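You operate a simulated robot arm through the tools that you are given. There is no shell and no other tool. Be economical: measure what you need, move in short steps, check, and stop when the job is done.

You are at the controls of a simulated robot arm. One attempt, no reset.

Task
Clear the fault: switch off the machine the desk display names, reset, set speed 2 and air 6, then start.
Fine: leave the other controls as they are.

Only the result counts: the job must be done as asked and must still hold three seconds after the hand-in. Knocking over, shifting, dropping, spilling or breaking anything else fails it.

Robot
A 7-joint arm with a two-finger parallel gripper, fixed in place. Base frame: the origin is at the foot of the arm, x ahead of it, y to its left, z up; the work surface is at about z = 80. Units: cm, degrees, N and s.
With the tool pointing down near the work surface it reaches from about 34 to 74 cm from the base axis. Its first joint turns from -115.0 to 115.0 degrees. Payload 3.91 kg.
Tool frame: the origin (TCP) lies between the finger pads and is the grasp point; the fingertips stand 3 cm ahead of it; z points along the fingers, y is the line along which they close. Largest opening 11 cm; finger width 2, thickness 1; the body of the gripper, 4.8 by 11.2 cm, starts 5.5 cm behind the TCP.
Orientation is that of the tool frame in the base frame, as a unit quaternion [w, x, y, z]. With the fingers straight down and closing along the base's y, the tool's x points along the base's -x, its y along +y and its z along -z.

Tools
- The arm moves only by the tool jog_arm. Its arguments are lists of equal length, an entry for each row: "delta_pos": the shift along the tool's x, y, z in units of 200 mm (1.0 is 200 mm), a list of three; "dr": the turn, a rotation vector about the tool's x, y, z in units of 90 degrees (1.0 is 90 degrees), a list of three; "hand": the finger opening in cm, from 0 to 11. In form: {"delta_pos": [[tx, ty, tz], ...], "dr": [[rx, ry, rz], ...], "hand": [hand, ...]}. A call has 1 to 20 rows; each row is the pose to reach, as a shift and turn from the pose commanded when the call began, along the tool's axes at that moment. A call with a number of a shift or a turn outside -1 to 1 is refused whole. Each row takes 0.2 s and may step no farther than 5 cm and 8.6 degrees from the row before; otherwise, or with a gripper value out of range, the whole call is refused. Where a pose cannot be reached the arm comes as near as it can. A force on the tool above 40 N (or 10 N above the force at the start of the call, whichever is more), or a blocked arm, ends the call early, and 0.2 s more pass. Each finger travels about 10.8 cm/s and halts on what it meets, pressing with about 21 N; the grip force reading is that of the motor and also rises with nothing between the fingers. The clock runs only during rows and for 0.2 s after the last one: add rows that repeat a pose to give the fingers time. The reply holds the time, the measured pose of the TCP, the force on the tool along the base axes, the opening and the grip force, in the units named above and with some noise, with the torque about the TCP (base axes, N m) and any sound that the robot's microphone picked up.
- Cameras (640 x 400 px; columns grow to the right, rows downward): "scene" is fixed at [22.08, -50.11, 143.33]; the picture's right is [0.92, -0.39, 0.00], its down [-0.13, -0.31, -0.94] and it looks along [0.36, 0.87, -0.34] (base axes); focal length 349 px, centre (320, 200). "wrist" rides on the gripper at [7.2, 1.7, -10.3] in the tool frame; the picture's right is [-0.23, 0.97, 0.00], its down [-0.76, -0.18, -0.62] and it looks along [-0.61, -0.14, 0.78] (tool axes); focal length 222 px, centre (320, 200).
- camera(camera): a new picture of that camera. It takes no simulated time.
- lift_body(by): slides the trunk up (or, below 0, down) by that many cm; the arm rides with it, the base frame stays. It gives what a move gives, with no picture.
- measure_at(camera, pixels): for up to 12 pixels [column, row] of the newest picture of that camera ("zoom" is the newest enlarged one), the place [x, y, z] in the base frame of the surface seen there, good to about 0.2 cm. It takes no simulated time.
- close_up(camera, box): a new picture of the part [left, top, right, bottom] of that camera's present view, enlarged. It takes no simulated time.
- job_done(): hands the job in; it is judged then, once.

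Go step by step. Measure first, check grasps and placings, and put right what went wrong. The budget is 80 turns and 38 pictures, counting those below and the enlarged ones. Unless the task says otherwise, let go and move clear before handing in, and close with one line.

The tools are called after "Call:" as name(argument=value, ...) on one line, values as JSON. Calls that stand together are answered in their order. jog_arm: Moves the arm, as the interface text tells. Its arguments: {"type":"object","properties":{"delta_pos":{"type":"array","items":{"type":"array","items":{"type":"number"}}},"dr":{"type":"array","items":{"type":"array","items":{"type":"number"}}},"hand":{"type":"array","items":{"type":"number"}}},"required":["delta_pos","dr","hand"]} The other tools are called the same way: lift_body (by) slides the trunk up or down; camera (camera) takes a picture; measure_at (camera, pixels) gives the place of the surface under pixels of a picture; close_up (camera, box) takes an enlarged picture of a part of a camera's view; job_done () hands the job in.

At the start:

```text
t: 0.0
ee_pos: [46.14, 9.76, 135.54]
ee_rot: [0.0, -0.001, 1.0, 0.0]
ft_force: [0.2, 0.5, 0.2]
ft_torque: [0.02, 0.02, 0.0]
width: 11.01
gripper_force: 0.0
trunk travel left (down, up): [-75.0, 24.0]
```

scene: 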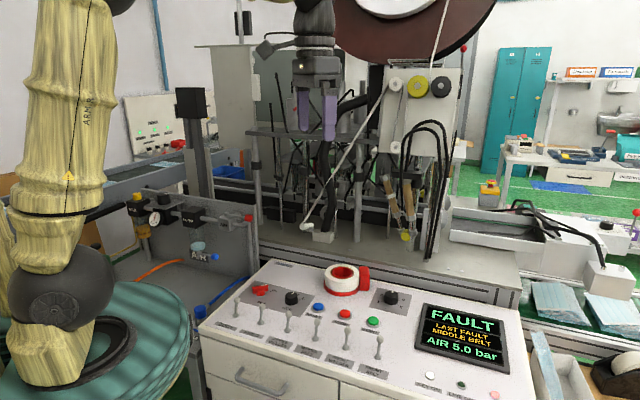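
wrist: 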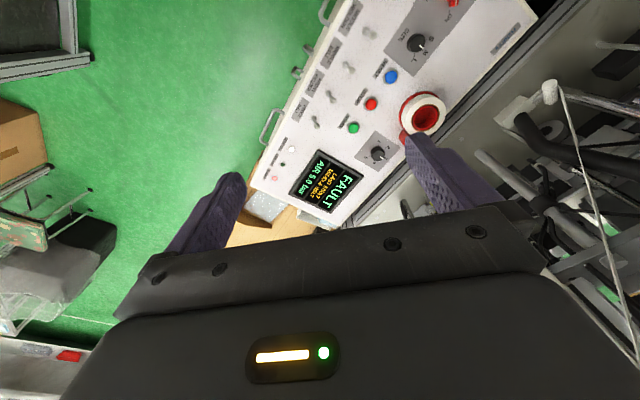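

The display near (462,335) reads FAULT, last fault MIDDLE BELT, AIR 5.0 bar. I need the labels on the switches, so I'll enlarge the desk.

Call:
close_up(camera="scene", box=[200, 270, 360, 370])

Call:
close_up(camera="scene", box=[320, 270, 520, 395])

Call:
close_up(camera="wrist", box=[260, 0, 500, 150])

Call:
close_up(camera="scene", box=[100, 170, 260, 290])

```text
4.00 times, centred on (280, 320) of scene
```

zoom: 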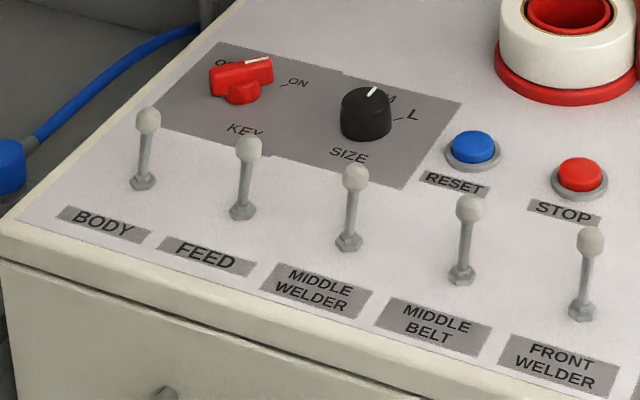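

```text
3.20 times, centred on (420, 332) of scene
```

zoom: 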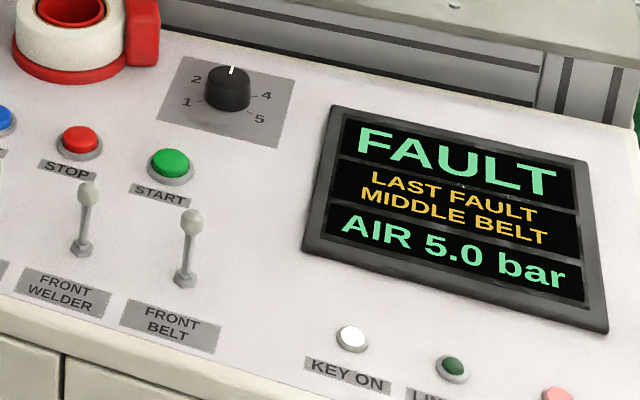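

```text
2.67 times, centred on (380, 75) of wrist
```

zoom: 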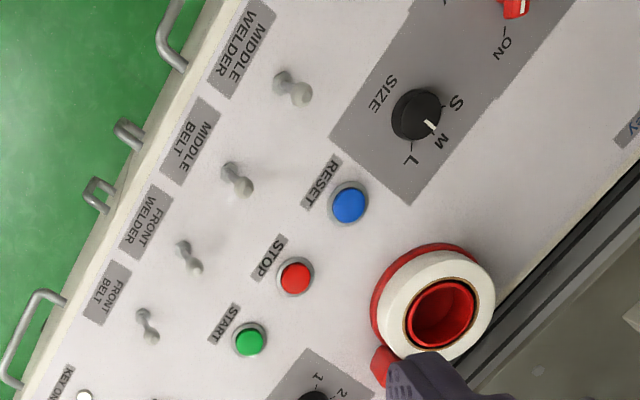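

```text
3.33 times, centred on (180, 230) of scene
```

zoom: 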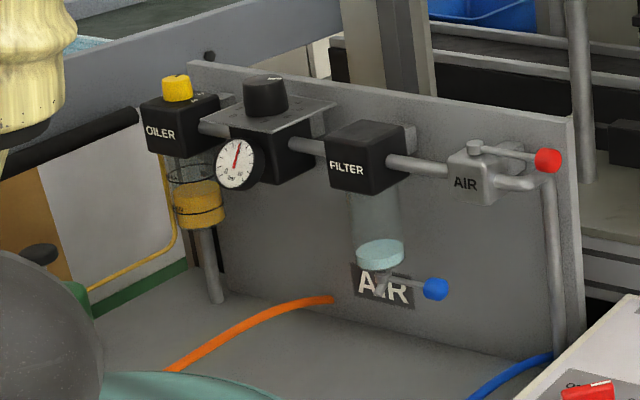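

The lamp reads MIDDLE BELT, so its lever is the one at (317,322) to (315,339). RESET is at (318,307), START at (373,321), the speed knob at (391,296) and the air regulator knob at about (180,198). I'll measure all of these.

Call:
measure_at(camera="scene", pixels=[[317.5, 322], [315.5, 339], [318.2, 306.5], [373.1, 320.5], [391.5, 293], [391.5, 300], [180, 194], [180, 202], [345, 327], [380, 341], [289, 315], [305, 310]])

Call:
close_up(camera="scene", box=[130, 180, 210, 230])

Call:
close_up(camera="scene", box=[360, 280, 420, 318])

```text
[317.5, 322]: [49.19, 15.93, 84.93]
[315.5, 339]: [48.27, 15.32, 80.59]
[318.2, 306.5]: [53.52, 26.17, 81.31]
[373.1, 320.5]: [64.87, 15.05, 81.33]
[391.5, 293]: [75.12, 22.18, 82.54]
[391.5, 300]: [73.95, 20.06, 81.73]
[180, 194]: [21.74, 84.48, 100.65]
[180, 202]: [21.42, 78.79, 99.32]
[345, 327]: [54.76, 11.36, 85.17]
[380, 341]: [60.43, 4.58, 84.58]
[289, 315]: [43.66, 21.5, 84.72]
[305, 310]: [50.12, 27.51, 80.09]
```

```text
8.00 times, centred on (170, 205) of scene
```

zoom: 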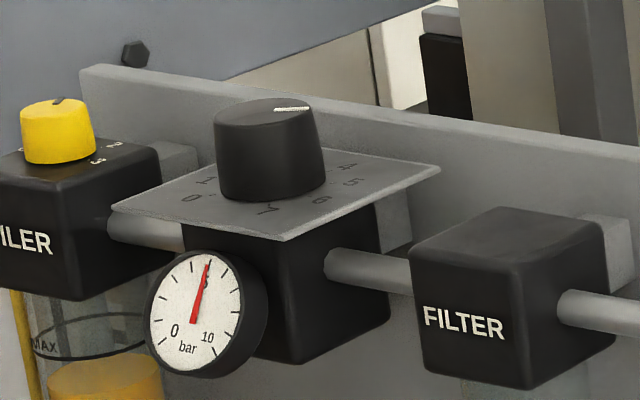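

```text
10.53 times, centred on (390, 299) of scene
```

zoom: 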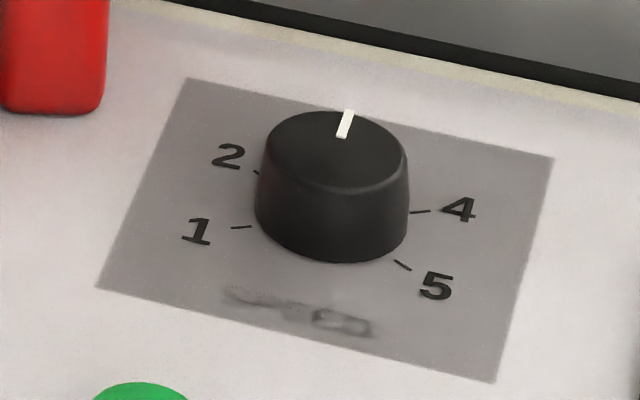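

The air knob actually sits near (163,194), with its mark pointing at about 5; 6 is clockwise. The speed knob is at 3, and 2 is anticlockwise. I'll measure both dials more finely.

Call:
measure_at(camera="zoom", pixels=[[270, 152], [335, 180], [403, 155], [348, 112], [342, 136], [230, 156], [195, 232], [458, 210], [436, 288], [260, 172], [242, 227], [420, 212]])

Call:
measure_at(camera="scene", pixels=[[163.1, 194], [158, 194], [168, 194], [163, 196.5], [168, 193.5], [163.2, 206.2], [170, 205], [174, 202.7], [173.5, 200.7], [153.8, 204.9], [163, 200], [155.5, 202.5]])

```text
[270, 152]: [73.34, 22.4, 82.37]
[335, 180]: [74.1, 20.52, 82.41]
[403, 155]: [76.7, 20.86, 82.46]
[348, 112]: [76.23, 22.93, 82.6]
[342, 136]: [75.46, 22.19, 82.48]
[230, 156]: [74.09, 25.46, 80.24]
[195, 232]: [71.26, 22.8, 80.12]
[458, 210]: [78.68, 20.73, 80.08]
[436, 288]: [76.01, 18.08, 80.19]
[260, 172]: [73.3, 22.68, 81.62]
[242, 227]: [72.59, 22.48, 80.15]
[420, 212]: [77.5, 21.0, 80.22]
```

```text
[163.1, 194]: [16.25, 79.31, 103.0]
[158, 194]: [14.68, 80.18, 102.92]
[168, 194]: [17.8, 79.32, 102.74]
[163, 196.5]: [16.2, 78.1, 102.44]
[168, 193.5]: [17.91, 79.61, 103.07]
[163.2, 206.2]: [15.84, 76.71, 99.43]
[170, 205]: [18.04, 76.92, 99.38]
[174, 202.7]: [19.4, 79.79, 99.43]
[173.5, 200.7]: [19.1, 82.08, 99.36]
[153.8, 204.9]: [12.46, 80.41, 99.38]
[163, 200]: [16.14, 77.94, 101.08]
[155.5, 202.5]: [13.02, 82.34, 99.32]
```

Desk top is z=80 and its rear direction is about (0.7,0.7); the lever leans slightly to the rear, so off should be toward the operator. I'll close the fingers, yaw 45° and come down behind the MIDDLE BELT lever, and measure the E-stop height.

Call:
jog_arm(delta_pos=[[-0.0248, 0.0381, 0.15625], [-0.0497, 0.0762, 0.3125], [-0.0745, 0.1143, 0.46875], [-0.0993, 0.1523, 0.625], [-0.1242, 0.1904, 0.78125], [-0.149, 0.2285, 0.9375]], dr=[[0, 0, 0.0833], [0, 0, 0.1667], [0, 0, 0.25], [0, 0, 0.3333], [0, 0, 0.4167], [0, 0, 0.5]], hand=[0, 0, 0, 0, 0, 0])

Call:
measure_at(camera="scene", pixels=[[341, 266], [330, 272], [354, 272], [363, 275], [342, 285], [340, 294], [342, 274], [317, 237], [317, 232], [270, 289], [290, 295], [405, 300]])

```text
t: 1.4
ee_pos: [49.21, 14.59, 116.96]
ee_rot: [0.0, 0.383, 0.924, 0.001]
ft_force: [-0.1, -0.1, -0.2]
ft_torque: [0.01, -0.01, -0.02]
width: 0.0
gripper_force: 21.1
trunk travel left (down, up): [-75.0, 24.0]
```

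```text
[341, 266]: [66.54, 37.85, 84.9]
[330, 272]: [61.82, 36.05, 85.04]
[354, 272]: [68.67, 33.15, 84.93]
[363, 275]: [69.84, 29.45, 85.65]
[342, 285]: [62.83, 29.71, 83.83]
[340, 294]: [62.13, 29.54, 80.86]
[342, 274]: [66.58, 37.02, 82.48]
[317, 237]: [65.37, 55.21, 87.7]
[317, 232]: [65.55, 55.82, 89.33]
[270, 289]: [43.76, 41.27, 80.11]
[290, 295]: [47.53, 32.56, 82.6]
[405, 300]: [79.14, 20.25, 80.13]
```

The pose is as expected, with the E-stop top at z≈85.6. I'll continue down to just above the spot behind the lever and look.

Call:
jog_arm(delta_pos=[[0.01, 0.0509, 0.2], [0.02, 0.1018, 0.4], [0.03, 0.1527, 0.6], [0.04, 0.2036, 0.8], [0.05, 0.2545, 1.0]], dr=[[0, 0, 0], [0, 0, 0], [0, 0, 0], [0, 0, 0], [0, 0, 0]], hand=[0, 0, 0, 0, 0])

Call:
camera(camera="wrist")

```text
t: 2.6
ee_pos: [51.76, 18.57, 96.66]
ee_rot: [0.001, 0.382, 0.924, 0.0]
ft_force: [0.2, 0.5, 0.4]
ft_torque: [-0.01, 0.03, 0.0]
width: 0.0
gripper_force: 20.2
trunk travel left (down, up): [-75.0, 24.0]
```

```text
29 pictures are left
```

wrist: 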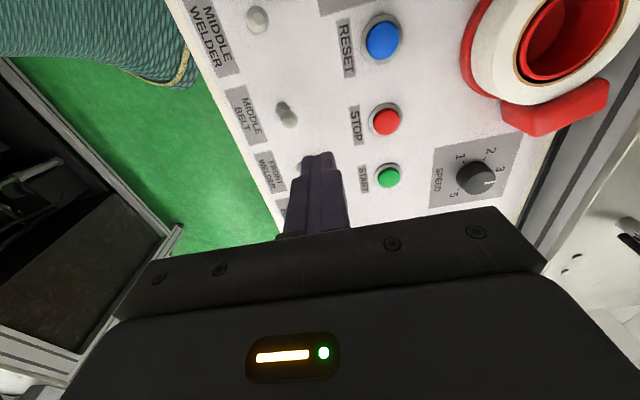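

The MIDDLE BELT lever appears at (285,112) and the fingers are just beyond it on the rear side. I'll measure the tip precisely.

Call:
measure_at(camera="wrist", pixels=[[289, 118], [286, 114], [281, 106], [278, 102], [258, 18], [382, 40], [388, 176], [472, 176], [480, 170]])

Call:
close_up(camera="wrist", box=[200, 0, 360, 100])

Call:
close_up(camera="wrist", box=[220, 70, 340, 145])

```text
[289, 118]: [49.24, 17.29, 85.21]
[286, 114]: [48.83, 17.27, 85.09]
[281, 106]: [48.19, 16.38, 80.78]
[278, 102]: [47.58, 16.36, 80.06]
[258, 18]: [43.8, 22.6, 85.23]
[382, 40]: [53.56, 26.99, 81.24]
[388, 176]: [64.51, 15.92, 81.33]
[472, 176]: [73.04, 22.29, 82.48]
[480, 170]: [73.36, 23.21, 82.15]
```

```text
4.00 times, centred on (280, 50) of wrist
```

zoom: 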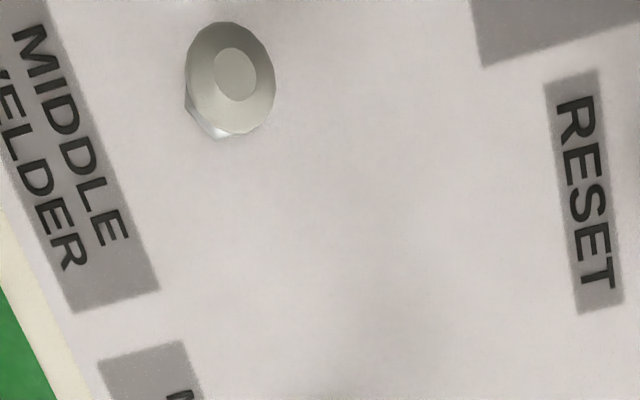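

```text
5.33 times, centred on (280, 108) of wrist
```

zoom: 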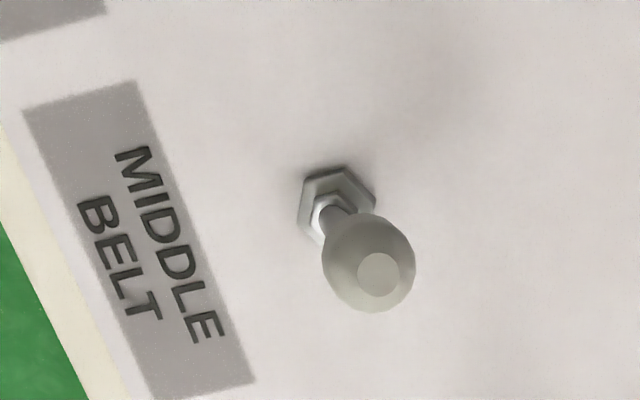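

The lever's tip is at about (49.05,16.6) and its base at (48.1,15.9), so it leans to the rear. I'll lower behind it, push gently toward the operator, back off and rise.

Call:
jog_arm(delta_pos=[[0.026, 0, 0.2], [0.026, 0, 0.4], [0.026, 0, 0.56], [0.026, -0.06, 0.56], [0.026, -0.1, 0.56], [0.026, -0.13, 0.56], [0.026, -0.16, 0.56], [0.026, -0.185, 0.56], [0.026, -0.205, 0.56], [0.026, -0.205, 0.56]], dr=[[0, 0, 0], [0, 0, 0], [0, 0, 0], [0, 0, 0], [0, 0, 0], [0, 0, 0], [0, 0, 0], [0, 0, 0], [0, 0, 0], [0, 0, 0]], hand=[0, 0, 0, 0, 0, 0, 0, 0, 0, 0])

Call:
close_up(camera="scene", box=[240, 280, 400, 380])

```text
t: 4.8
ee_pos: [48.91, 16.29, 85.57]
ee_rot: [0.002, 0.382, 0.924, 0.002]
ft_force: [17.3, 21.7, 0.6]
ft_torque: [0.66, -0.52, 0.01]
width: 0.0
gripper_force: 20.9
trunk travel left (down, up): [-75.0, 24.0]
```

```text
4.00 times, centred on (320, 330) of scene
```

zoom: 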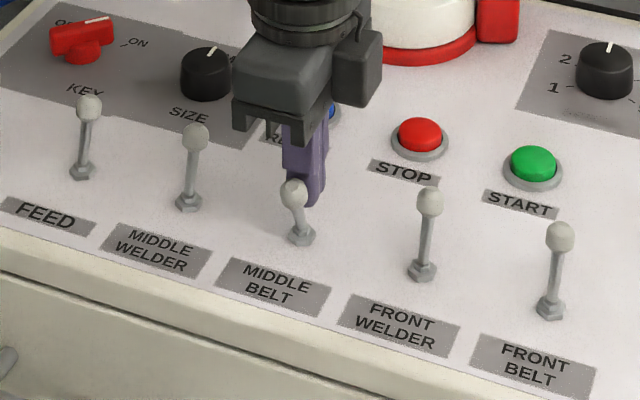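

The lever now leans toward the operator, with 27 N at its stop. I'll back off and rise, then check.

Call:
jog_arm(delta_pos=[[0, 0.08, 0], [0, 0.15, 0], [0, 0.15, -0.2], [0, 0.15, -0.3]], dr=[[0, 0, 0], [0, 0, 0], [0, 0, 0], [0, 0, 0]], hand=[0, 0, 0, 0])

Call:
close_up(camera="scene", box=[260, 270, 520, 400])

```text
t: 5.8
ee_pos: [50.88, 18.31, 91.61]
ee_rot: [0.0, 0.382, 0.924, -0.001]
ft_force: [0.5, -0.4, -0.3]
ft_torque: [0.04, -0.01, 0.02]
width: 0.04
gripper_force: 21.5
trunk travel left (down, up): [-75.0, 24.0]
```

```text
2.46 times, centred on (390, 335) of scene
```

zoom: 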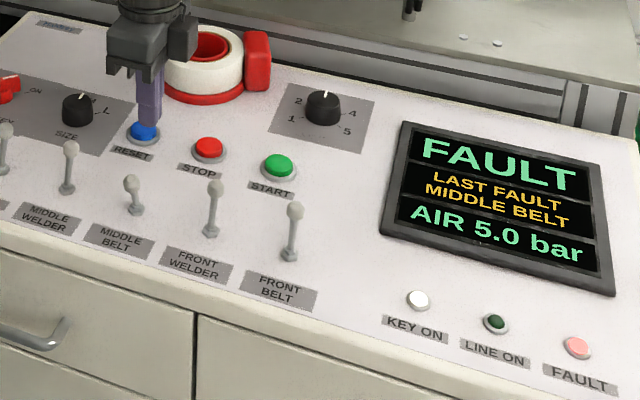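

The lever has stayed off; the fault still stands. Next is RESET at (53.55,26.6), top z≈81.4: go over it and press slowly.

Call:
jog_arm(delta_pos=[[0.0667, 0.129, 0], [0.133, 0.258, 0], [0.1985, 0.3875, 0], [0.1985, 0.3875, 0.17], [0.1985, 0.3875, 0.31], [0.1985, 0.3875, 0.35], [0.1985, 0.3875, 0.375], [0.1985, 0.3875, 0.395], [0.1985, 0.3875, 0.41], [0.1985, 0.3875, 0.3], [0.1985, 0.3875, 0.1]], dr=[[0, 0, 0], [0, 0, 0], [0, 0, 0], [0, 0, 0], [0, 0, 0], [0, 0, 0], [0, 0, 0], [0, 0, 0], [0, 0, 0], [0, 0, 0], [0, 0, 0]], hand=[0, 0, 0, 0, 0, 0, 0, 0, 0, 0, 0])

Call:
close_up(camera="scene", box=[260, 270, 520, 400])

```text
t: 8.2
ee_pos: [53.37, 26.49, 89.48]
ee_rot: [0.0, 0.382, 0.924, -0.001]
ft_force: [-0.7, -0.2, -0.6]
ft_torque: [0.04, 0.04, 0.0]
width: 0.0
gripper_force: 21.0
trunk travel left (down, up): [-75.0, 24.0]
heard: click
```

```text
2.46 times, centred on (390, 335) of scene
```

zoom: 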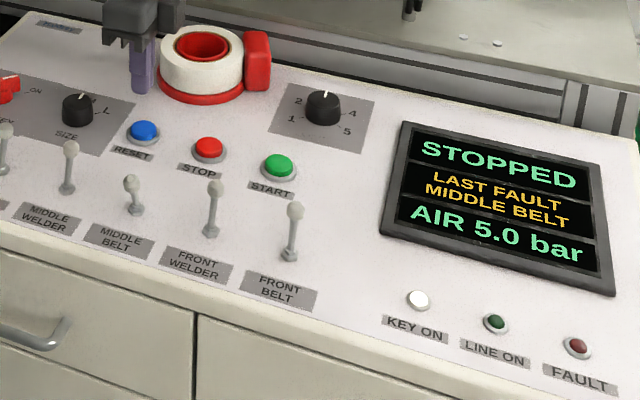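

RESET clicked and the display reads STOPPED. Now I'll move above the speed knob at (75.0,21.75), opening the fingers to 6, to see if it can be reached with the tool straight down.

Call:
jog_arm(delta_pos=[[0, 0, -0.2], [-0.187, 0.12, -0.25], [-0.374, 0.24, -0.25], [-0.561, 0.36, -0.25], [-0.748, 0.48, -0.25], [-0.935, 0.6, -0.25], [-0.935, 0.6, -0.25], [-0.935, 0.6, -0.25]], dr=[[0, 0, 0], [0, 0, 0], [0, 0, 0], [0, 0, 0], [0, 0, 0], [0, 0, 0], [0, 0, 0], [0, 0, 0]], hand=[0, 0, 2, 4, 6, 6, 6, 6])

```text
t: 10.0
ee_pos: [72.92, 21.59, 94.62]
ee_rot: [0.0, 0.383, 0.924, 0.0]
ft_force: [0.4, -0.3, -0.4]
ft_torque: [-0.01, 0.01, -0.01]
width: 6.03
gripper_force: 0.0
out of reach, approached as far as the arm can: row 6, 7, 8
trunk travel left (down, up): [-75.0, 24.0]
```

The arm falls short by about 2 cm at z 94.6. I'll test whether reach improves higher up, which would mean lowering the trunk helps.

Call:
jog_arm(delta_pos=[[0, 0, -0.2], [0, 0, -0.4], [0, 0, -0.6], [0, 0, -0.75], [0, 0, -0.75]], dr=[[0, 0, 0], [0, 0, 0], [0, 0, 0], [0, 0, 0], [0, 0, 0]], hand=[6, 6, 6, 6, 6])

```text
t: 11.2
ee_pos: [71.68, 21.15, 109.22]
ee_rot: [0.001, 0.383, 0.924, -0.001]
ft_force: [-0.1, 0.3, -0.2]
ft_torque: [-0.02, 0.02, 0.04]
width: 5.98
gripper_force: 0.1
out of reach, approached as far as the arm can: row 2, 3, 4, 5
trunk travel left (down, up): [-75.0, 24.0]
```

Reach peaks at about 76 cm near z≈94 with the tool down, so a small outward tilt is needed. I'll pull back to a reachable pose first and yaw so the turn is centred.

Call:
jog_arm(delta_pos=[[0.029, -0.053, 0.12], [0.058, -0.106, 0.24], [0.087, -0.159, 0.36], [0.116, -0.212, 0.48], [0.145, -0.265, 0.6], [0.145, -0.265, 0.6]], dr=[[0, 0, -0.0688], [0, 0, -0.1376], [0, 0, -0.2064], [0, 0, -0.2752], [0, 0, -0.344], [0, 0, -0.344]], hand=[6, 6, 6, 6, 6, 6])

```text
t: 12.6
ee_pos: [66.15, 19.5, 97.24]
ee_rot: [0.0, 0.121, 0.993, 0.001]
ft_force: [0.5, 0.1, -0.4]
ft_torque: [-0.02, -0.01, 0.01]
width: 6.0
gripper_force: 0.1
trunk travel left (down, up): [-75.0, 24.0]
```

Commanded poses follow the clipped pose, good. Now I'll tilt 12° outward and move to the pre-grasp above the knob.

Call:
jog_arm(delta_pos=[[-0.1042, 0.0545, 0.107], [-0.2083, 0.109, 0.215], [-0.3125, 0.1635, 0.322], [-0.3125, 0.1635, 0.322]], dr=[[-0.0223, -0.0385, 0], [-0.0447, -0.0771, 0], [-0.067, -0.1156, 0], [-0.067, -0.1156, 0]], hand=[6, 6, 6, 6])

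Call:
camera(camera="wrist")

```text
t: 13.6
ee_pos: [73.1, 21.12, 90.92]
ee_rot: [0.097, 0.121, 0.987, 0.041]
ft_force: [0.6, -1.0, 0.1]
ft_torque: [0.04, 0.01, 0.01]
width: 6.0
gripper_force: 0.1
trunk travel left (down, up): [-75.0, 24.0]
```

```text
23 pictures are left
```

wrist: 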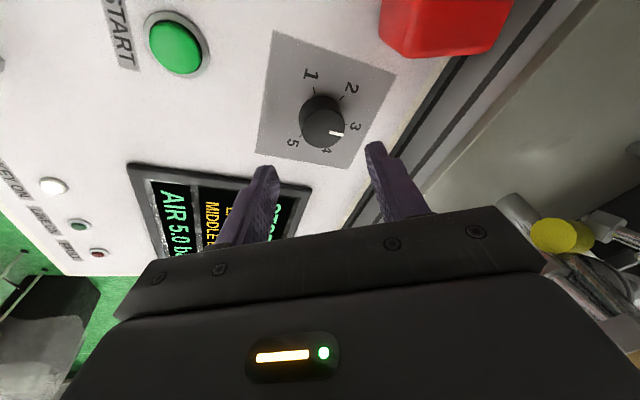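

The knob at (322,120) lies straight between the fingers along the approach axis. I'll advance 7 cm and close.

Call:
jog_arm(delta_pos=[[0, 0, 0.15], [0, 0, 0.27], [0, 0, 0.345], [0, 0, 0.345], [0, 0, 0.345], [0, 0, 0.345]], dr=[[0, 0, 0], [0, 0, 0], [0, 0, 0], [0, 0, 0], [0, 0, 0], [0, 0, 0]], hand=[6, 6, 6, 4.5, 3, 3])

Call:
close_up(camera="scene", box=[350, 265, 430, 315])

```text
t: 15.0
ee_pos: [74.35, 21.65, 84.0]
ee_rot: [0.097, 0.12, 0.987, 0.041]
ft_force: [1.9, 7.0, -1.9]
ft_torque: [-0.25, -0.06, 0.02]
width: 4.0
gripper_force: 44.5
trunk travel left (down, up): [-75.0, 24.0]
```

```text
8.00 times, centred on (390, 290) of scene
```

zoom: 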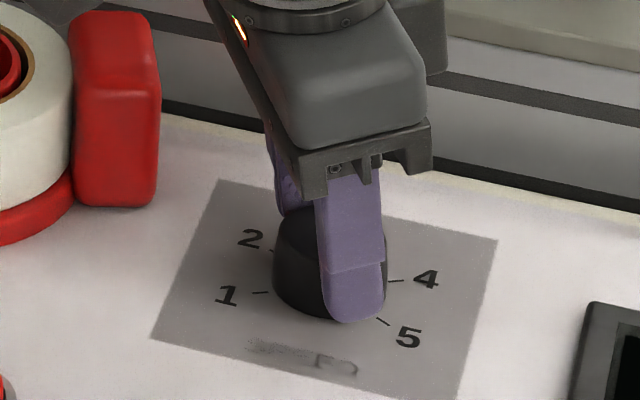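

The knob is held (width 4.0). I'll turn anticlockwise 60° about the tool axis, then release and withdraw to look.

Call:
jog_arm(delta_pos=[[0, 0, 0.0], [0, 0, 0], [0, 0, 0], [0, 0, 0], [0, 0, 0], [0, 0, 0], [0, 0, 0], [0, 0, 0], [0, 0, 0]], dr=[[0, 0, -0.0833], [0, 0, -0.1667], [0, 0, -0.25], [0, 0, -0.3333], [0, 0, -0.4167], [0, 0, -0.5], [0, 0, -0.5833], [0, 0, -0.6667], [0, 0, -0.6667]], hand=[3, 3, 3, 3, 3, 3, 3, 3, 3])

Call:
close_up(camera="wrist", box=[220, 0, 460, 150])

```text
t: 17.0
ee_pos: [74.3, 21.6, 84.31]
ee_rot: [0.105, -0.39, 0.915, -0.013]
ft_force: [6.2, 28.6, 16.5]
ft_torque: [0.27, 0.58, 0.19]
width: 3.95
gripper_force: 45.6
trunk travel left (down, up): [-75.0, 24.0]
```

```text
2.67 times, centred on (340, 75) of wrist
```

zoom: 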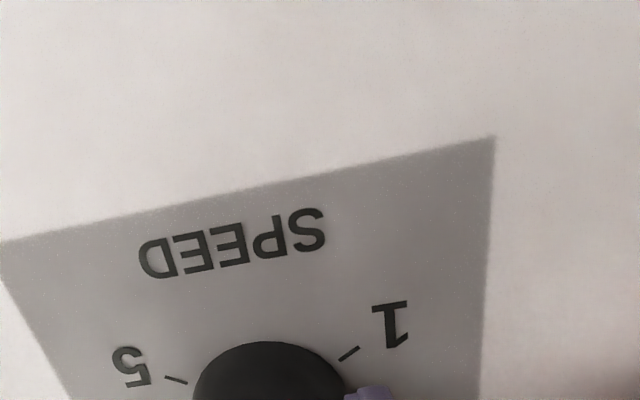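

Forces rose to 28 N sideways, but the turn completed. I'll open and withdraw along the tool axis, then check the mark.

Call:
jog_arm(delta_pos=[[0, 0, 0], [0, 0, 0], [0, 0, -0.15], [0, 0, -0.35], [0, 0, -0.5]], dr=[[0, 0, 0], [0, 0, 0], [0, 0, 0], [0, 0, 0], [0, 0, 0]], hand=[5, 6, 6, 6, 6])

Call:
close_up(camera="scene", box=[340, 265, 440, 327])

```text
t: 18.2
ee_pos: [72.2, 20.74, 93.96]
ee_rot: [0.104, -0.388, 0.916, -0.013]
ft_force: [0.1, -0.3, 0.0]
ft_torque: [0.02, 0.01, -0.03]
width: 5.98
gripper_force: 0.0
trunk travel left (down, up): [-75.0, 24.0]
```

```text
6.40 times, centred on (390, 296) of scene
```

zoom: 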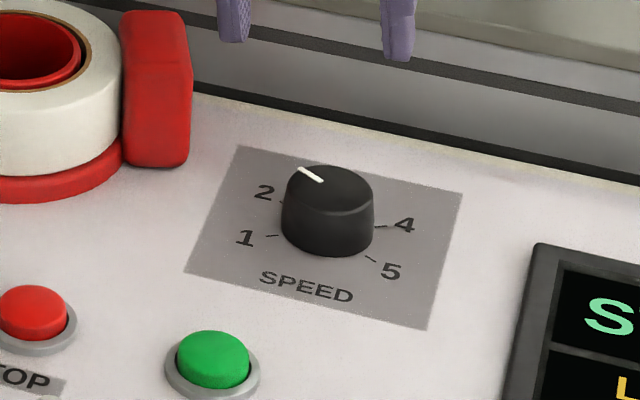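

The mark now points up-left at (310,174). I'll measure its direction against the "2" tick.

Call:
measure_at(camera="zoom", pixels=[[301, 169], [321, 180], [281, 203], [272, 236], [380, 227], [371, 259], [287, 195], [371, 190], [330, 168], [328, 210], [264, 191], [345, 187]])

```text
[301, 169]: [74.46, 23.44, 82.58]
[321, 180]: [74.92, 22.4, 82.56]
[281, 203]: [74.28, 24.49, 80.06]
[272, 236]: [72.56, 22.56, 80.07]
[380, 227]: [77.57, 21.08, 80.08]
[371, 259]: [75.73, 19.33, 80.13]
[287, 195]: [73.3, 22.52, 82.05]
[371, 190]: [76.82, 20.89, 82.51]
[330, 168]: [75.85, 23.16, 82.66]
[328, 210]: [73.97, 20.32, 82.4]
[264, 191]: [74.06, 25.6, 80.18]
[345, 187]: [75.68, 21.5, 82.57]
```

The mark is at about 111°, versus the "2" tick at 106°, so speed is at 2. Next I'll retract toward the base and measure surroundings for the swing over to the air regulator.

Call:
jog_arm(delta_pos=[[0.107, 0.063, -0.163], [0.215, 0.126, -0.326], [0.322, 0.19, -0.489], [0.429, 0.253, -0.652], [0.537, 0.316, -0.815], [0.644, 0.379, -0.9775]], dr=[[0, 0, 0], [0, 0, 0], [0, 0, 0], [0, 0, 0], [0, 0, 0], [0, 0, 0]], hand=[6, 6, 6, 6, 6, 6])

Call:
camera(camera="scene")

Call:
measure_at(camera="scene", pixels=[[190, 100], [215, 60], [245, 120], [265, 45], [255, 170], [138, 200], [190, 212], [155, 217], [248, 218], [230, 210], [120, 188], [150, 130]])

```text
t: 19.6
ee_pos: [54.5, 15.51, 109.81]
ee_rot: [0.104, -0.388, 0.916, -0.013]
ft_force: [-0.1, -0.1, 0.2]
ft_torque: [0.02, -0.03, 0.01]
width: 5.99
gripper_force: 0.0
trunk travel left (down, up): [-75.0, 24.0]
```

```text
19 pictures are left
```

scene: 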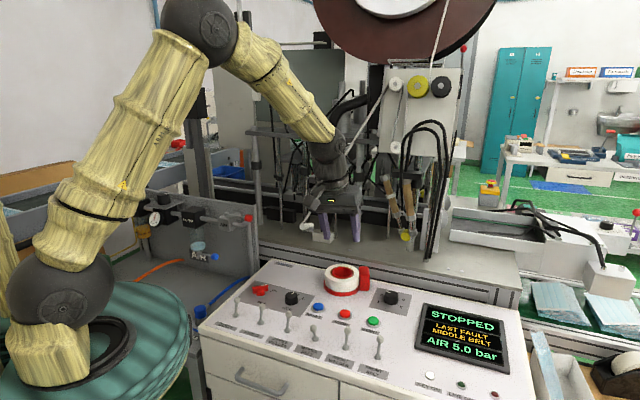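

```text
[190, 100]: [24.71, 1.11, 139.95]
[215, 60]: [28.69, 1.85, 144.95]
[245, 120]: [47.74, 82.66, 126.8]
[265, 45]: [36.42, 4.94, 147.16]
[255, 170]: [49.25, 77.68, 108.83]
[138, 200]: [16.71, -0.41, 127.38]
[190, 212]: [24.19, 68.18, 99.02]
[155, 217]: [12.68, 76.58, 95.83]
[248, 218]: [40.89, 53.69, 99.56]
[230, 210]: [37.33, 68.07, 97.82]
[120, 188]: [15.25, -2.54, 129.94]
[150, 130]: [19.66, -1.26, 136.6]
```

The swing space at z≥107 looks clear (valve handle at z≈99.6). I'll swing the arm to the left, rotating the tool with it.

Call:
jog_arm(delta_pos=[[-0.0017, 0.2417, -0.0255], [-0.0035, 0.4835, -0.051], [-0.0052, 0.7252, -0.0765], [-0.007, 0.967, -0.102]], dr=[[-0.0157, -0.0091, -0.0851], [-0.0314, -0.0182, -0.1703], [-0.0471, -0.0272, -0.2554], [-0.0628, -0.0363, -0.3405]], hand=[6, 6, 6, 6])

```text
t: 20.6
ee_pos: [40.37, 29.22, 110.01]
ee_rot: [0.103, -0.621, 0.777, 0.016]
ft_force: [0.8, 0.0, -0.6]
ft_torque: [0.02, 0.01, -0.01]
width: 6.03
gripper_force: 0.0
trunk travel left (down, up): [-75.0, 24.0]
```

Going well; the next leg of the swing.

Call:
jog_arm(delta_pos=[[-0.0704, 0.1897, -0.007], [-0.1408, 0.3794, -0.014], [-0.2112, 0.5691, -0.021], [-0.2816, 0.7588, -0.028], [-0.352, 0.9485, -0.035]], dr=[[-0.0125, -0.0072, -0.0681], [-0.025, -0.0144, -0.1362], [-0.0375, -0.0215, -0.2042], [-0.05, -0.0287, -0.2723], [-0.0625, -0.0359, -0.3404]], hand=[6, 6, 6, 6, 6])

```text
t: 21.8
ee_pos: [22.86, 40.24, 109.78]
ee_rot: [-0.095, 0.808, -0.58, -0.043]
ft_force: [-0.1, 0.5, -0.2]
ft_torque: [0.01, 0.0, 0.04]
width: 5.99
gripper_force: 0.1
trunk travel left (down, up): [-75.0, 24.0]
```

Now facing the air panel. I'll increase the tilt to about 20° and approach, staying above z≈109.

Call:
jog_arm(delta_pos=[[-0.22, -0.022, 0.004], [-0.44, -0.045, 0.009], [-0.66, -0.067, 0.013], [-0.88, -0.09, 0.018]], dr=[[0.0111, -0.0192, 0], [0.0222, -0.0385, 0], [0.0333, -0.0577, 0], [0.0444, -0.0769, 0]], hand=[6, 6, 6, 6])

Call:
camera(camera="wrist")

Call:
camera(camera="scene")

```text
t: 22.8
ee_pos: [19.15, 57.36, 113.01]
ee_rot: [-0.158, 0.8, -0.575, -0.071]
ft_force: [-0.1, -0.2, -0.4]
ft_torque: [-0.03, 0.02, -0.03]
width: 5.98
gripper_force: 0.0
trunk travel left (down, up): [-75.0, 24.0]
```

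```text
18 pictures are left
```

wrist: 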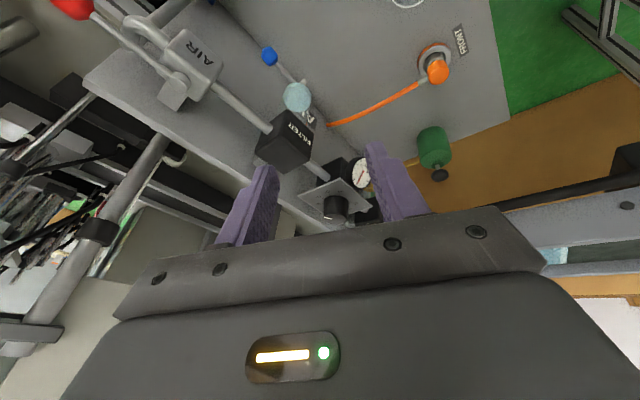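

```text
17 pictures are left
```

scene: 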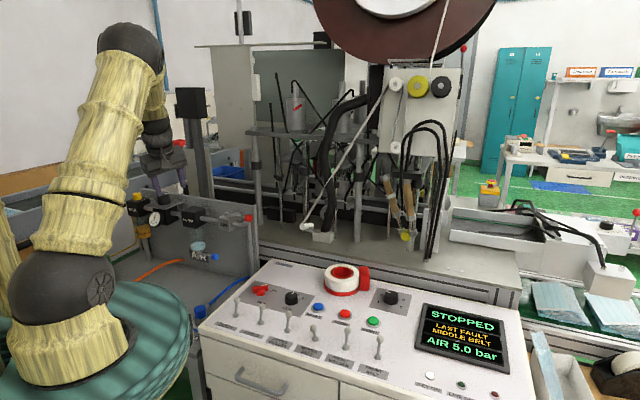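

In the wrist view the knob is at about (337,207) on its plate. I'll enlarge there and measure, and also locate the post and black box at (190,103) beside the gripper.

Call:
measure_at(camera="scene", pixels=[[185, 100], [200, 110], [192, 150], [205, 180], [138, 198], [138, 207], [163, 194]])

Call:
close_up(camera="wrist", box=[270, 140, 400, 240])

```text
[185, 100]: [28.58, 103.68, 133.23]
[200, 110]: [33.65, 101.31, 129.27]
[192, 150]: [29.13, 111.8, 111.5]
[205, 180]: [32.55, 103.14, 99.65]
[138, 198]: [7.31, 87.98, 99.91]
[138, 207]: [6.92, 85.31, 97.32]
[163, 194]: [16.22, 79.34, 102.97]
```

```text
4.00 times, centred on (335, 190) of wrist
```

zoom: 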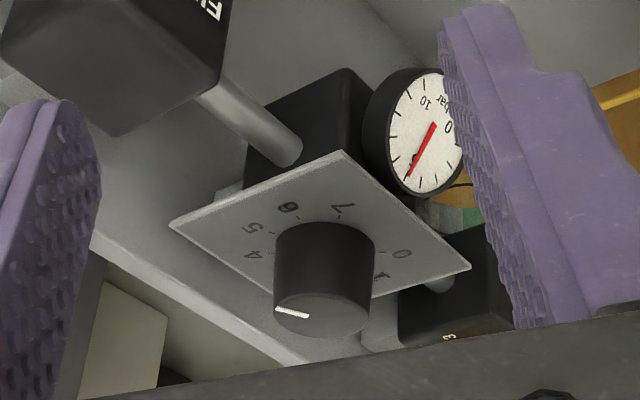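

Call:
measure_at(camera="zoom", pixels=[[325, 315], [280, 318], [306, 316], [372, 305], [325, 337], [325, 297], [273, 308], [343, 211], [288, 207], [254, 228], [401, 254], [325, 250]])

```text
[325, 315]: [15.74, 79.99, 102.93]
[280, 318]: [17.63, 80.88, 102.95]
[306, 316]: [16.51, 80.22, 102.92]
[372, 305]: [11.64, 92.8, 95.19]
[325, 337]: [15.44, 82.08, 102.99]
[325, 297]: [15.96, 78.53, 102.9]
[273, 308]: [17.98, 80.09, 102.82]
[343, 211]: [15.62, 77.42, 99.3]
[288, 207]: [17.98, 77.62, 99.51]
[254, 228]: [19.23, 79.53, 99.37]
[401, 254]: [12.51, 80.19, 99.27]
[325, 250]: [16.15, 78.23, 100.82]
```

Knob centre is about (16.05,80.2), z 99.4–102.95; the mark is at 5, and 6 lies about 39° clockwise. Moving to the pre-grasp 8 cm back along the tool axis.

Call:
jog_arm(delta_pos=[[-0.1805, -0.0168, 0.084], [-0.361, -0.0336, 0.168], [-0.5415, -0.0504, 0.252], [-0.722, -0.0672, 0.336], [-0.9025, -0.084, 0.42], [-0.9025, -0.084, 0.42]], dr=[[0, 0, 0.022], [0, 0, 0.044], [0, 0, 0.066], [0, 0, 0.088], [0, 0, 0.111], [0, 0, 0.111]], hand=[6, 6, 6, 6, 6, 6])

Call:
camera(camera="wrist")

```text
t: 24.2
ee_pos: [15.49, 75.49, 110.28]
ee_rot: [-0.151, 0.746, -0.643, -0.084]
ft_force: [-0.2, -0.7, -0.4]
ft_torque: [-0.04, -0.02, -0.01]
width: 6.02
gripper_force: 0.1
out of reach, approached as far as the arm can: row 5, 6
trunk travel left (down, up): [-75.0, 24.0]
```

```text
15 pictures are left
```

wrist: 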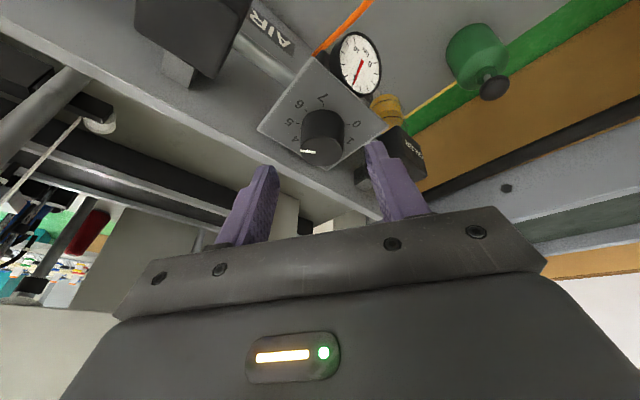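

The arm stopped short at y 75.5 (r≈77). Raising the trunk puts the shoulder closer to the best height, so I'll lift by 10 and retry.

Call:
lift_body(by=10)

```text
t: 25.5
ee_pos: [15.37, 75.37, 120.52]
ee_rot: [-0.151, 0.747, -0.642, -0.085]
ft_force: [-1.1, 1.0, 0.3]
ft_torque: [0.0, -0.01, 0.01]
width: 6.01
gripper_force: 0.1
trunk travel left (down, up): [-85.0, 14.0]
```

Call:
jog_arm(delta_pos=[[0.03, 0.016, 0.162], [0.06, 0.032, 0.324], [0.089, 0.0475, 0.485], [0.089, 0.0475, 0.485]], dr=[[0, 0, 0], [0, 0, 0], [0, 0, 0], [0, 0, 0]], hand=[6, 6, 6, 6])

```text
t: 26.5
ee_pos: [15.21, 76.83, 110.48]
ee_rot: [-0.152, 0.747, -0.642, -0.086]
ft_force: [-0.8, -0.1, 0.5]
ft_torque: [0.01, -0.04, 0.0]
width: 5.99
gripper_force: 0.0
out of reach, approached as far as the arm can: row 3
trunk travel left (down, up): [-85.0, 14.0]
```

Row 4 just reached r≈78.3; the knob needs more, so I'll use a steeper tilt (42°) and turn about the vertical knob axis. Moving to a pre-grasp with that tilt, its azimuth offset by 19° so the turn is centred.

Call:
jog_arm(delta_pos=[[0.045, -0.013, 0.012], [0.09, -0.026, 0.024], [0.136, -0.039, 0.035], [0.181, -0.0525, 0.047], [0.181, -0.0525, 0.047]], dr=[[-0.0162, -0.0643, 0.0093], [-0.0324, -0.1286, 0.0187], [-0.0486, -0.1928, 0.028], [-0.0648, -0.2571, 0.0373], [-0.0648, -0.2571, 0.0373]], hand=[6, 6, 6, 6, 6])

Call:
camera(camera="wrist")

Call:
close_up(camera="scene", box=[100, 130, 228, 210])

```text
t: 27.7
ee_pos: [17.08, 73.95, 108.55]
ee_rot: [-0.237, 0.702, -0.615, -0.27]
ft_force: [-0.6, 1.1, 1.0]
ft_torque: [0.0, -0.02, -0.03]
width: 6.0
gripper_force: 0.1
trunk travel left (down, up): [-85.0, 14.0]
```

```text
14 pictures are left
```

wrist: 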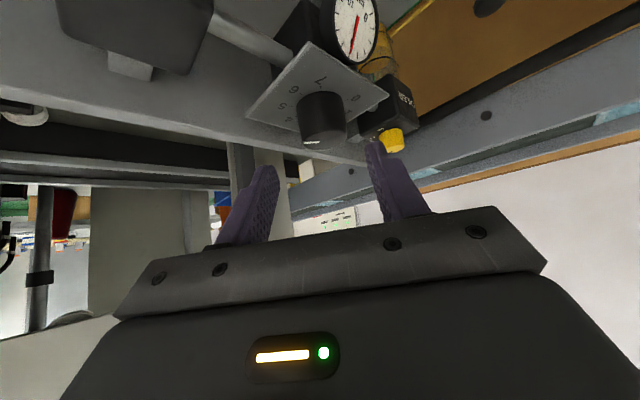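

```text
5.00 times, centred on (164, 170) of scene
```

zoom: 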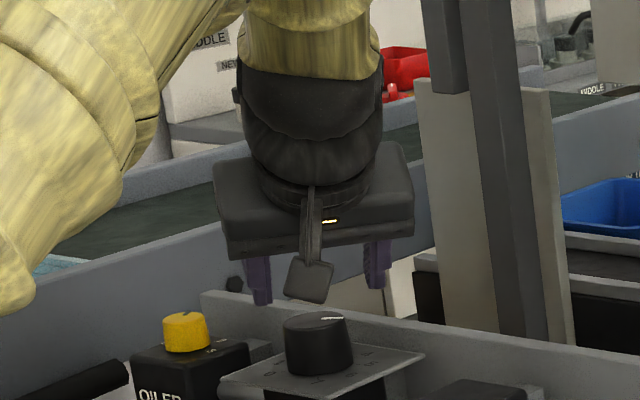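

The knob is centred in front of the fingers. I'll advance 7 cm along the tool axis with the fingers open and check the pose.

Call:
jog_arm(delta_pos=[[0, 0.008, 0.12], [0, 0.008, 0.22], [0, 0.008, 0.3], [0, 0.008, 0.35], [0, 0.008, 0.35]], dr=[[0, 0, 0], [0, 0, 0], [0, 0, 0], [0, 0, 0], [0, 0, 0]], hand=[6, 6, 6, 6, 6])

Call:
close_up(camera="scene", box=[124, 160, 204, 210])

```text
t: 28.9
ee_pos: [16.17, 78.51, 103.46]
ee_rot: [-0.237, 0.702, -0.615, -0.269]
ft_force: [-0.7, -0.8, 0.4]
ft_torque: [0.0, 0.03, 0.0]
width: 6.01
gripper_force: 0.1
trunk travel left (down, up): [-85.0, 14.0]
```

```text
8.00 times, centred on (164, 185) of scene
```

zoom: 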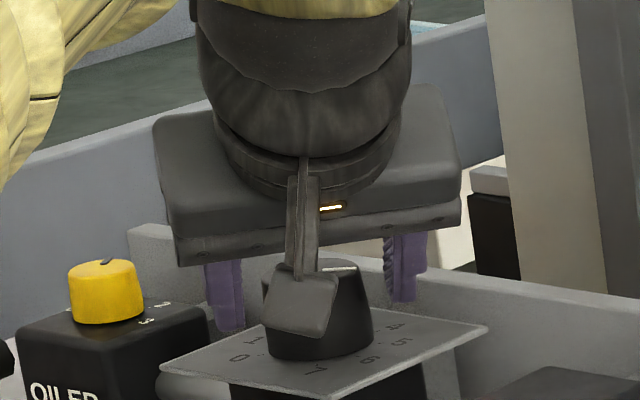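

Reached: TCP is within 0.2 cm of target, fingers straddling the knob. Closing.

Call:
jog_arm(delta_pos=[[0, 0, 0], [0, 0, 0], [0, 0, 0], [0, 0, 0]], dr=[[0, 0, 0], [0, 0, 0], [0, 0, 0], [0, 0, 0]], hand=[4.6, 3, 3, 3])

Call:
close_up(camera="scene", box=[124, 165, 204, 215])

```text
t: 29.9
ee_pos: [16.15, 78.75, 103.52]
ee_rot: [-0.236, 0.702, -0.616, -0.268]
ft_force: [-3.0, -0.3, 0.1]
ft_torque: [0.05, 0.16, 0.06]
width: 4.18
gripper_force: 44.6
trunk travel left (down, up): [-85.0, 14.0]
```

```text
8.00 times, centred on (164, 190) of scene
```

zoom: 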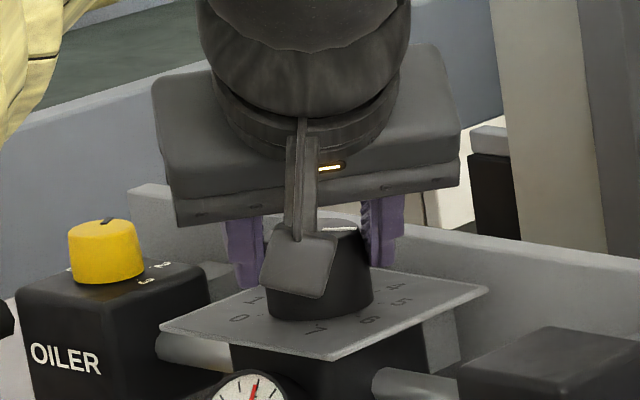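

The knob is gripped (width 4.18). I'll turn 38.6° clockwise about the vertical axis through the knob, holding on, and then read the display.

Call:
jog_arm(delta_pos=[[-0.0006, 0.0111, 0.0005], [-0.0022, 0.022, 0.002], [-0.005, 0.0327, 0.0045], [-0.0088, 0.0426, 0.0079], [-0.0135, 0.0518, 0.0121], [-0.0135, 0.0518, 0.0121]], dr=[[0.0572, 0, 0.0636], [0.1144, 0, 0.1271], [0.1724, 0, 0.1915], [0.2296, 0, 0.2551], [0.2868, 0, 0.3187], [0.2868, 0, 0.3187]], hand=[3, 3, 3, 3, 3, 3])

Call:
camera(camera="scene")

```text
t: 31.3
ee_pos: [15.01, 78.86, 103.51]
ee_rot: [0.314, -0.459, 0.812, 0.177]
ft_force: [0.2, 9.0, 3.9]
ft_torque: [0.28, -0.12, -0.01]
width: 4.18
gripper_force: 45.0
trunk travel left (down, up): [-85.0, 14.0]
```

```text
10 pictures are left
```

scene: 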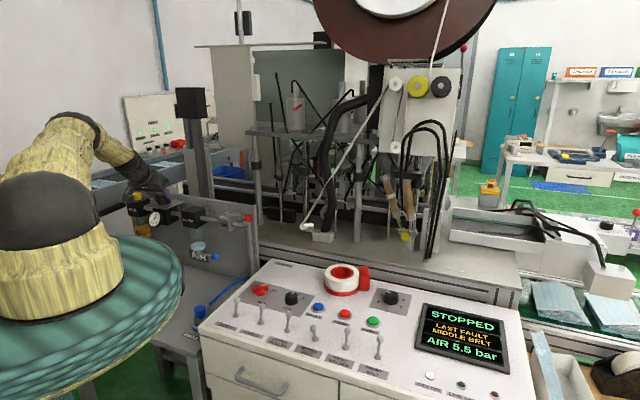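

The display shows 5.5 bar, so the knob slipped or the pressure lags. I'll look at the mark after a short wait.

Call:
jog_arm(delta_pos=[[0, 0, 0], [0, 0, 0], [0, 0, 0]], dr=[[0, 0, 0], [0, 0, 0], [0, 0, 0]], hand=[3, 3, 3])

Call:
camera(camera="wrist")

Call:
close_up(camera="scene", box=[124, 175, 204, 225])

```text
t: 32.1
ee_pos: [15.11, 78.96, 103.57]
ee_rot: [0.313, -0.46, 0.812, 0.177]
ft_force: [1.0, 10.9, 6.5]
ft_torque: [0.52, -0.27, 0.0]
width: 4.21
gripper_force: 45.0
trunk travel left (down, up): [-85.0, 14.0]
```

```text
9 pictures are left
```

wrist: 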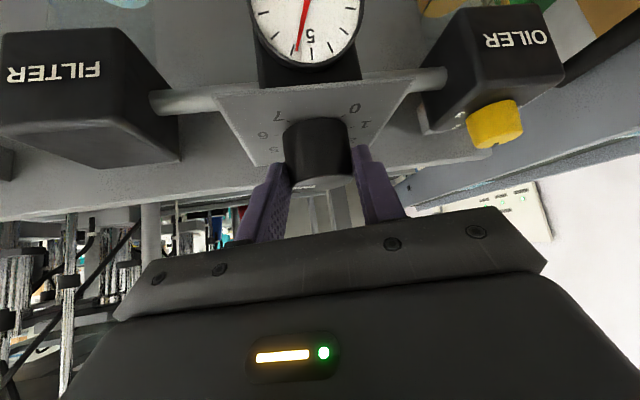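

```text
8.00 times, centred on (164, 200) of scene
```

zoom: 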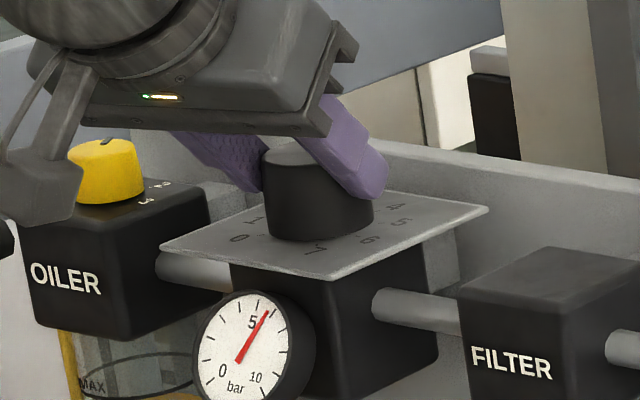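

The gauge is at about 5.5, so the grip slipped partway. I'll open, swing back 38.6° around the knob, regrip 0.5 cm deeper and turn on.

Call:
jog_arm(delta_pos=[[0, 0, 0], [0, 0, 0], [-0.0006, -0.0111, 0.0005], [-0.0022, -0.022, 0.002], [-0.005, -0.0327, 0.0045], [-0.0088, -0.0426, 0.0079], [-0.0135, -0.0518, 0.0121], [-0.0135, -0.0518, 0.0121]], dr=[[0, 0, 0], [0, 0, 0], [-0.0572, 0, -0.0636], [-0.1144, 0, -0.1271], [-0.1724, 0, -0.1915], [-0.2296, 0, -0.2551], [-0.2868, 0, -0.3187], [-0.2868, 0, -0.3187]], hand=[5, 6, 6, 6, 6, 6, 6, 6])

Call:
close_up(camera="scene", box=[124, 175, 204, 225])

```text
t: 33.9
ee_pos: [16.23, 78.48, 103.41]
ee_rot: [-0.237, 0.703, -0.613, -0.27]
ft_force: [0.0, 0.2, -0.2]
ft_torque: [-0.03, 0.01, 0.01]
width: 5.99
gripper_force: 0.1
trunk travel left (down, up): [-85.0, 14.0]
```

```text
8.00 times, centred on (164, 200) of scene
```

zoom: 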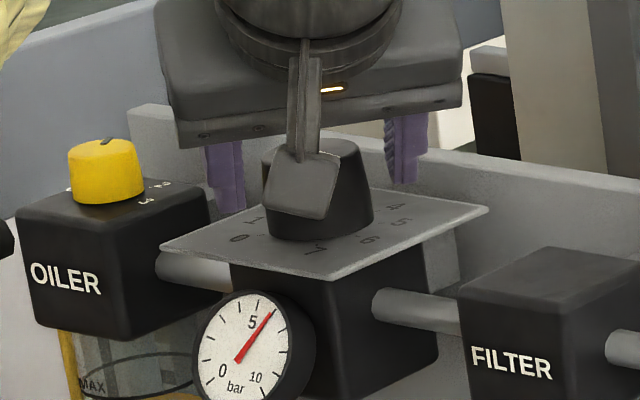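

Call:
close_up(camera="scene", box=[410, 295, 520, 375])

```text
5.00 times, centred on (465, 335) of scene
```

zoom: 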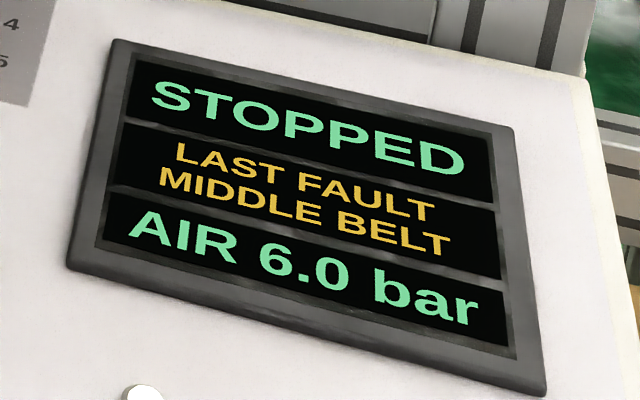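

The pressure just lagged: it now reads 6.0 bar. I'll withdraw back and up along the tool axis.

Call:
jog_arm(delta_pos=[[0, 0, -0.1], [0, 0, -0.3], [0, 0, -0.5], [0.098, 0.027, -0.69], [0.195, 0.053, -0.875]], dr=[[0, 0, 0], [0, 0, 0], [0, 0, 0], [0, 0, 0], [0, 0, 0]], hand=[6, 6, 6, 6, 6])

Call:
close_up(camera="scene", box=[360, 260, 520, 360])

```text
t: 35.1
ee_pos: [17.36, 63.41, 114.07]
ee_rot: [-0.236, 0.703, -0.615, -0.27]
ft_force: [-0.2, 0.2, -0.1]
ft_torque: [-0.02, 0.01, 0.03]
width: 6.01
gripper_force: 0.1
trunk travel left (down, up): [-85.0, 14.0]
```

```text
4.00 times, centred on (440, 310) of scene
```

zoom: 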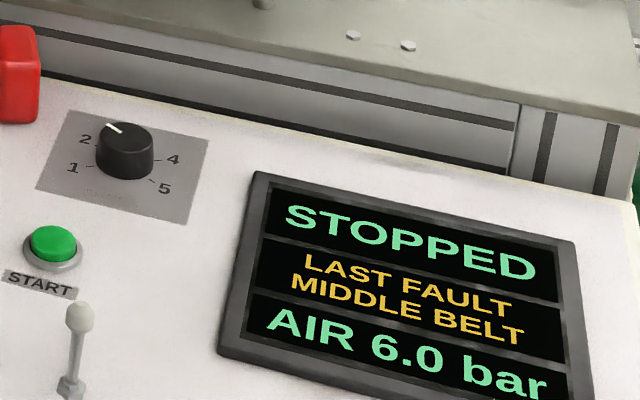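

Air holds at 6.0 and speed at 2. I'll bring the tool upright and swing back toward START.

Call:
jog_arm(delta_pos=[[0.136, -0.051, -0.136], [0.272, -0.102, -0.272], [0.408, -0.153, -0.408], [0.544, -0.204, -0.544], [0.68, -0.255, -0.68]], dr=[[0, 0.0933, 0], [0, 0.1867, 0], [0, 0.28, 0], [0, 0.3733, 0], [0, 0.4667, 0]], hand=[6, 5, 3, 1, 0])

```text
t: 36.3
ee_pos: [25.23, 45.49, 115.02]
ee_rot: [-0.001, 0.753, -0.658, 0.002]
ft_force: [-0.8, 0.0, -0.3]
ft_torque: [0.01, -0.01, 0.04]
width: 0.0
gripper_force: 20.8
trunk travel left (down, up): [-85.0, 14.0]
```

Upright again. Continuing the swing while unwinding the yaw.

Call:
jog_arm(delta_pos=[[0.156, -0.11, 0], [0.312, -0.22, 0], [0.468, -0.33, 0], [0.624, -0.44, 0], [0.78, -0.55, 0]], dr=[[0, 0, 0.0889], [0, 0, 0.1778], [0, 0, 0.2667], [0, 0, 0.3556], [0, 0, 0.4444]], hand=[0, 0, 0, 0, 0])

```text
t: 37.5
ee_pos: [37.93, 31.46, 114.79]
ee_rot: [0.0, -0.48, 0.877, 0.0]
ft_force: [0.9, -0.9, -0.7]
ft_torque: [0.03, 0.0, -0.03]
width: 0.02
gripper_force: 21.4
trunk travel left (down, up): [-85.0, 14.0]
```

Call:
jog_arm(delta_pos=[[-0.006, -0.195, 0.0625], [-0.012, -0.39, 0.125], [-0.018, -0.585, 0.1875], [-0.0245, -0.78, 0.25]], dr=[[0, 0, 0.0889], [0, 0, 0.1778], [0, 0, 0.2667], [0, 0, 0.3556]], hand=[0, 0, 0, 0])

```text
t: 38.5
ee_pos: [51.13, 23.88, 109.91]
ee_rot: [0.0, -0.22, 0.976, 0.001]
ft_force: [0.3, 0.0, -0.3]
ft_torque: [-0.01, 0.02, -0.04]
width: 0.0
gripper_force: 21.0
trunk travel left (down, up): [-85.0, 14.0]
```

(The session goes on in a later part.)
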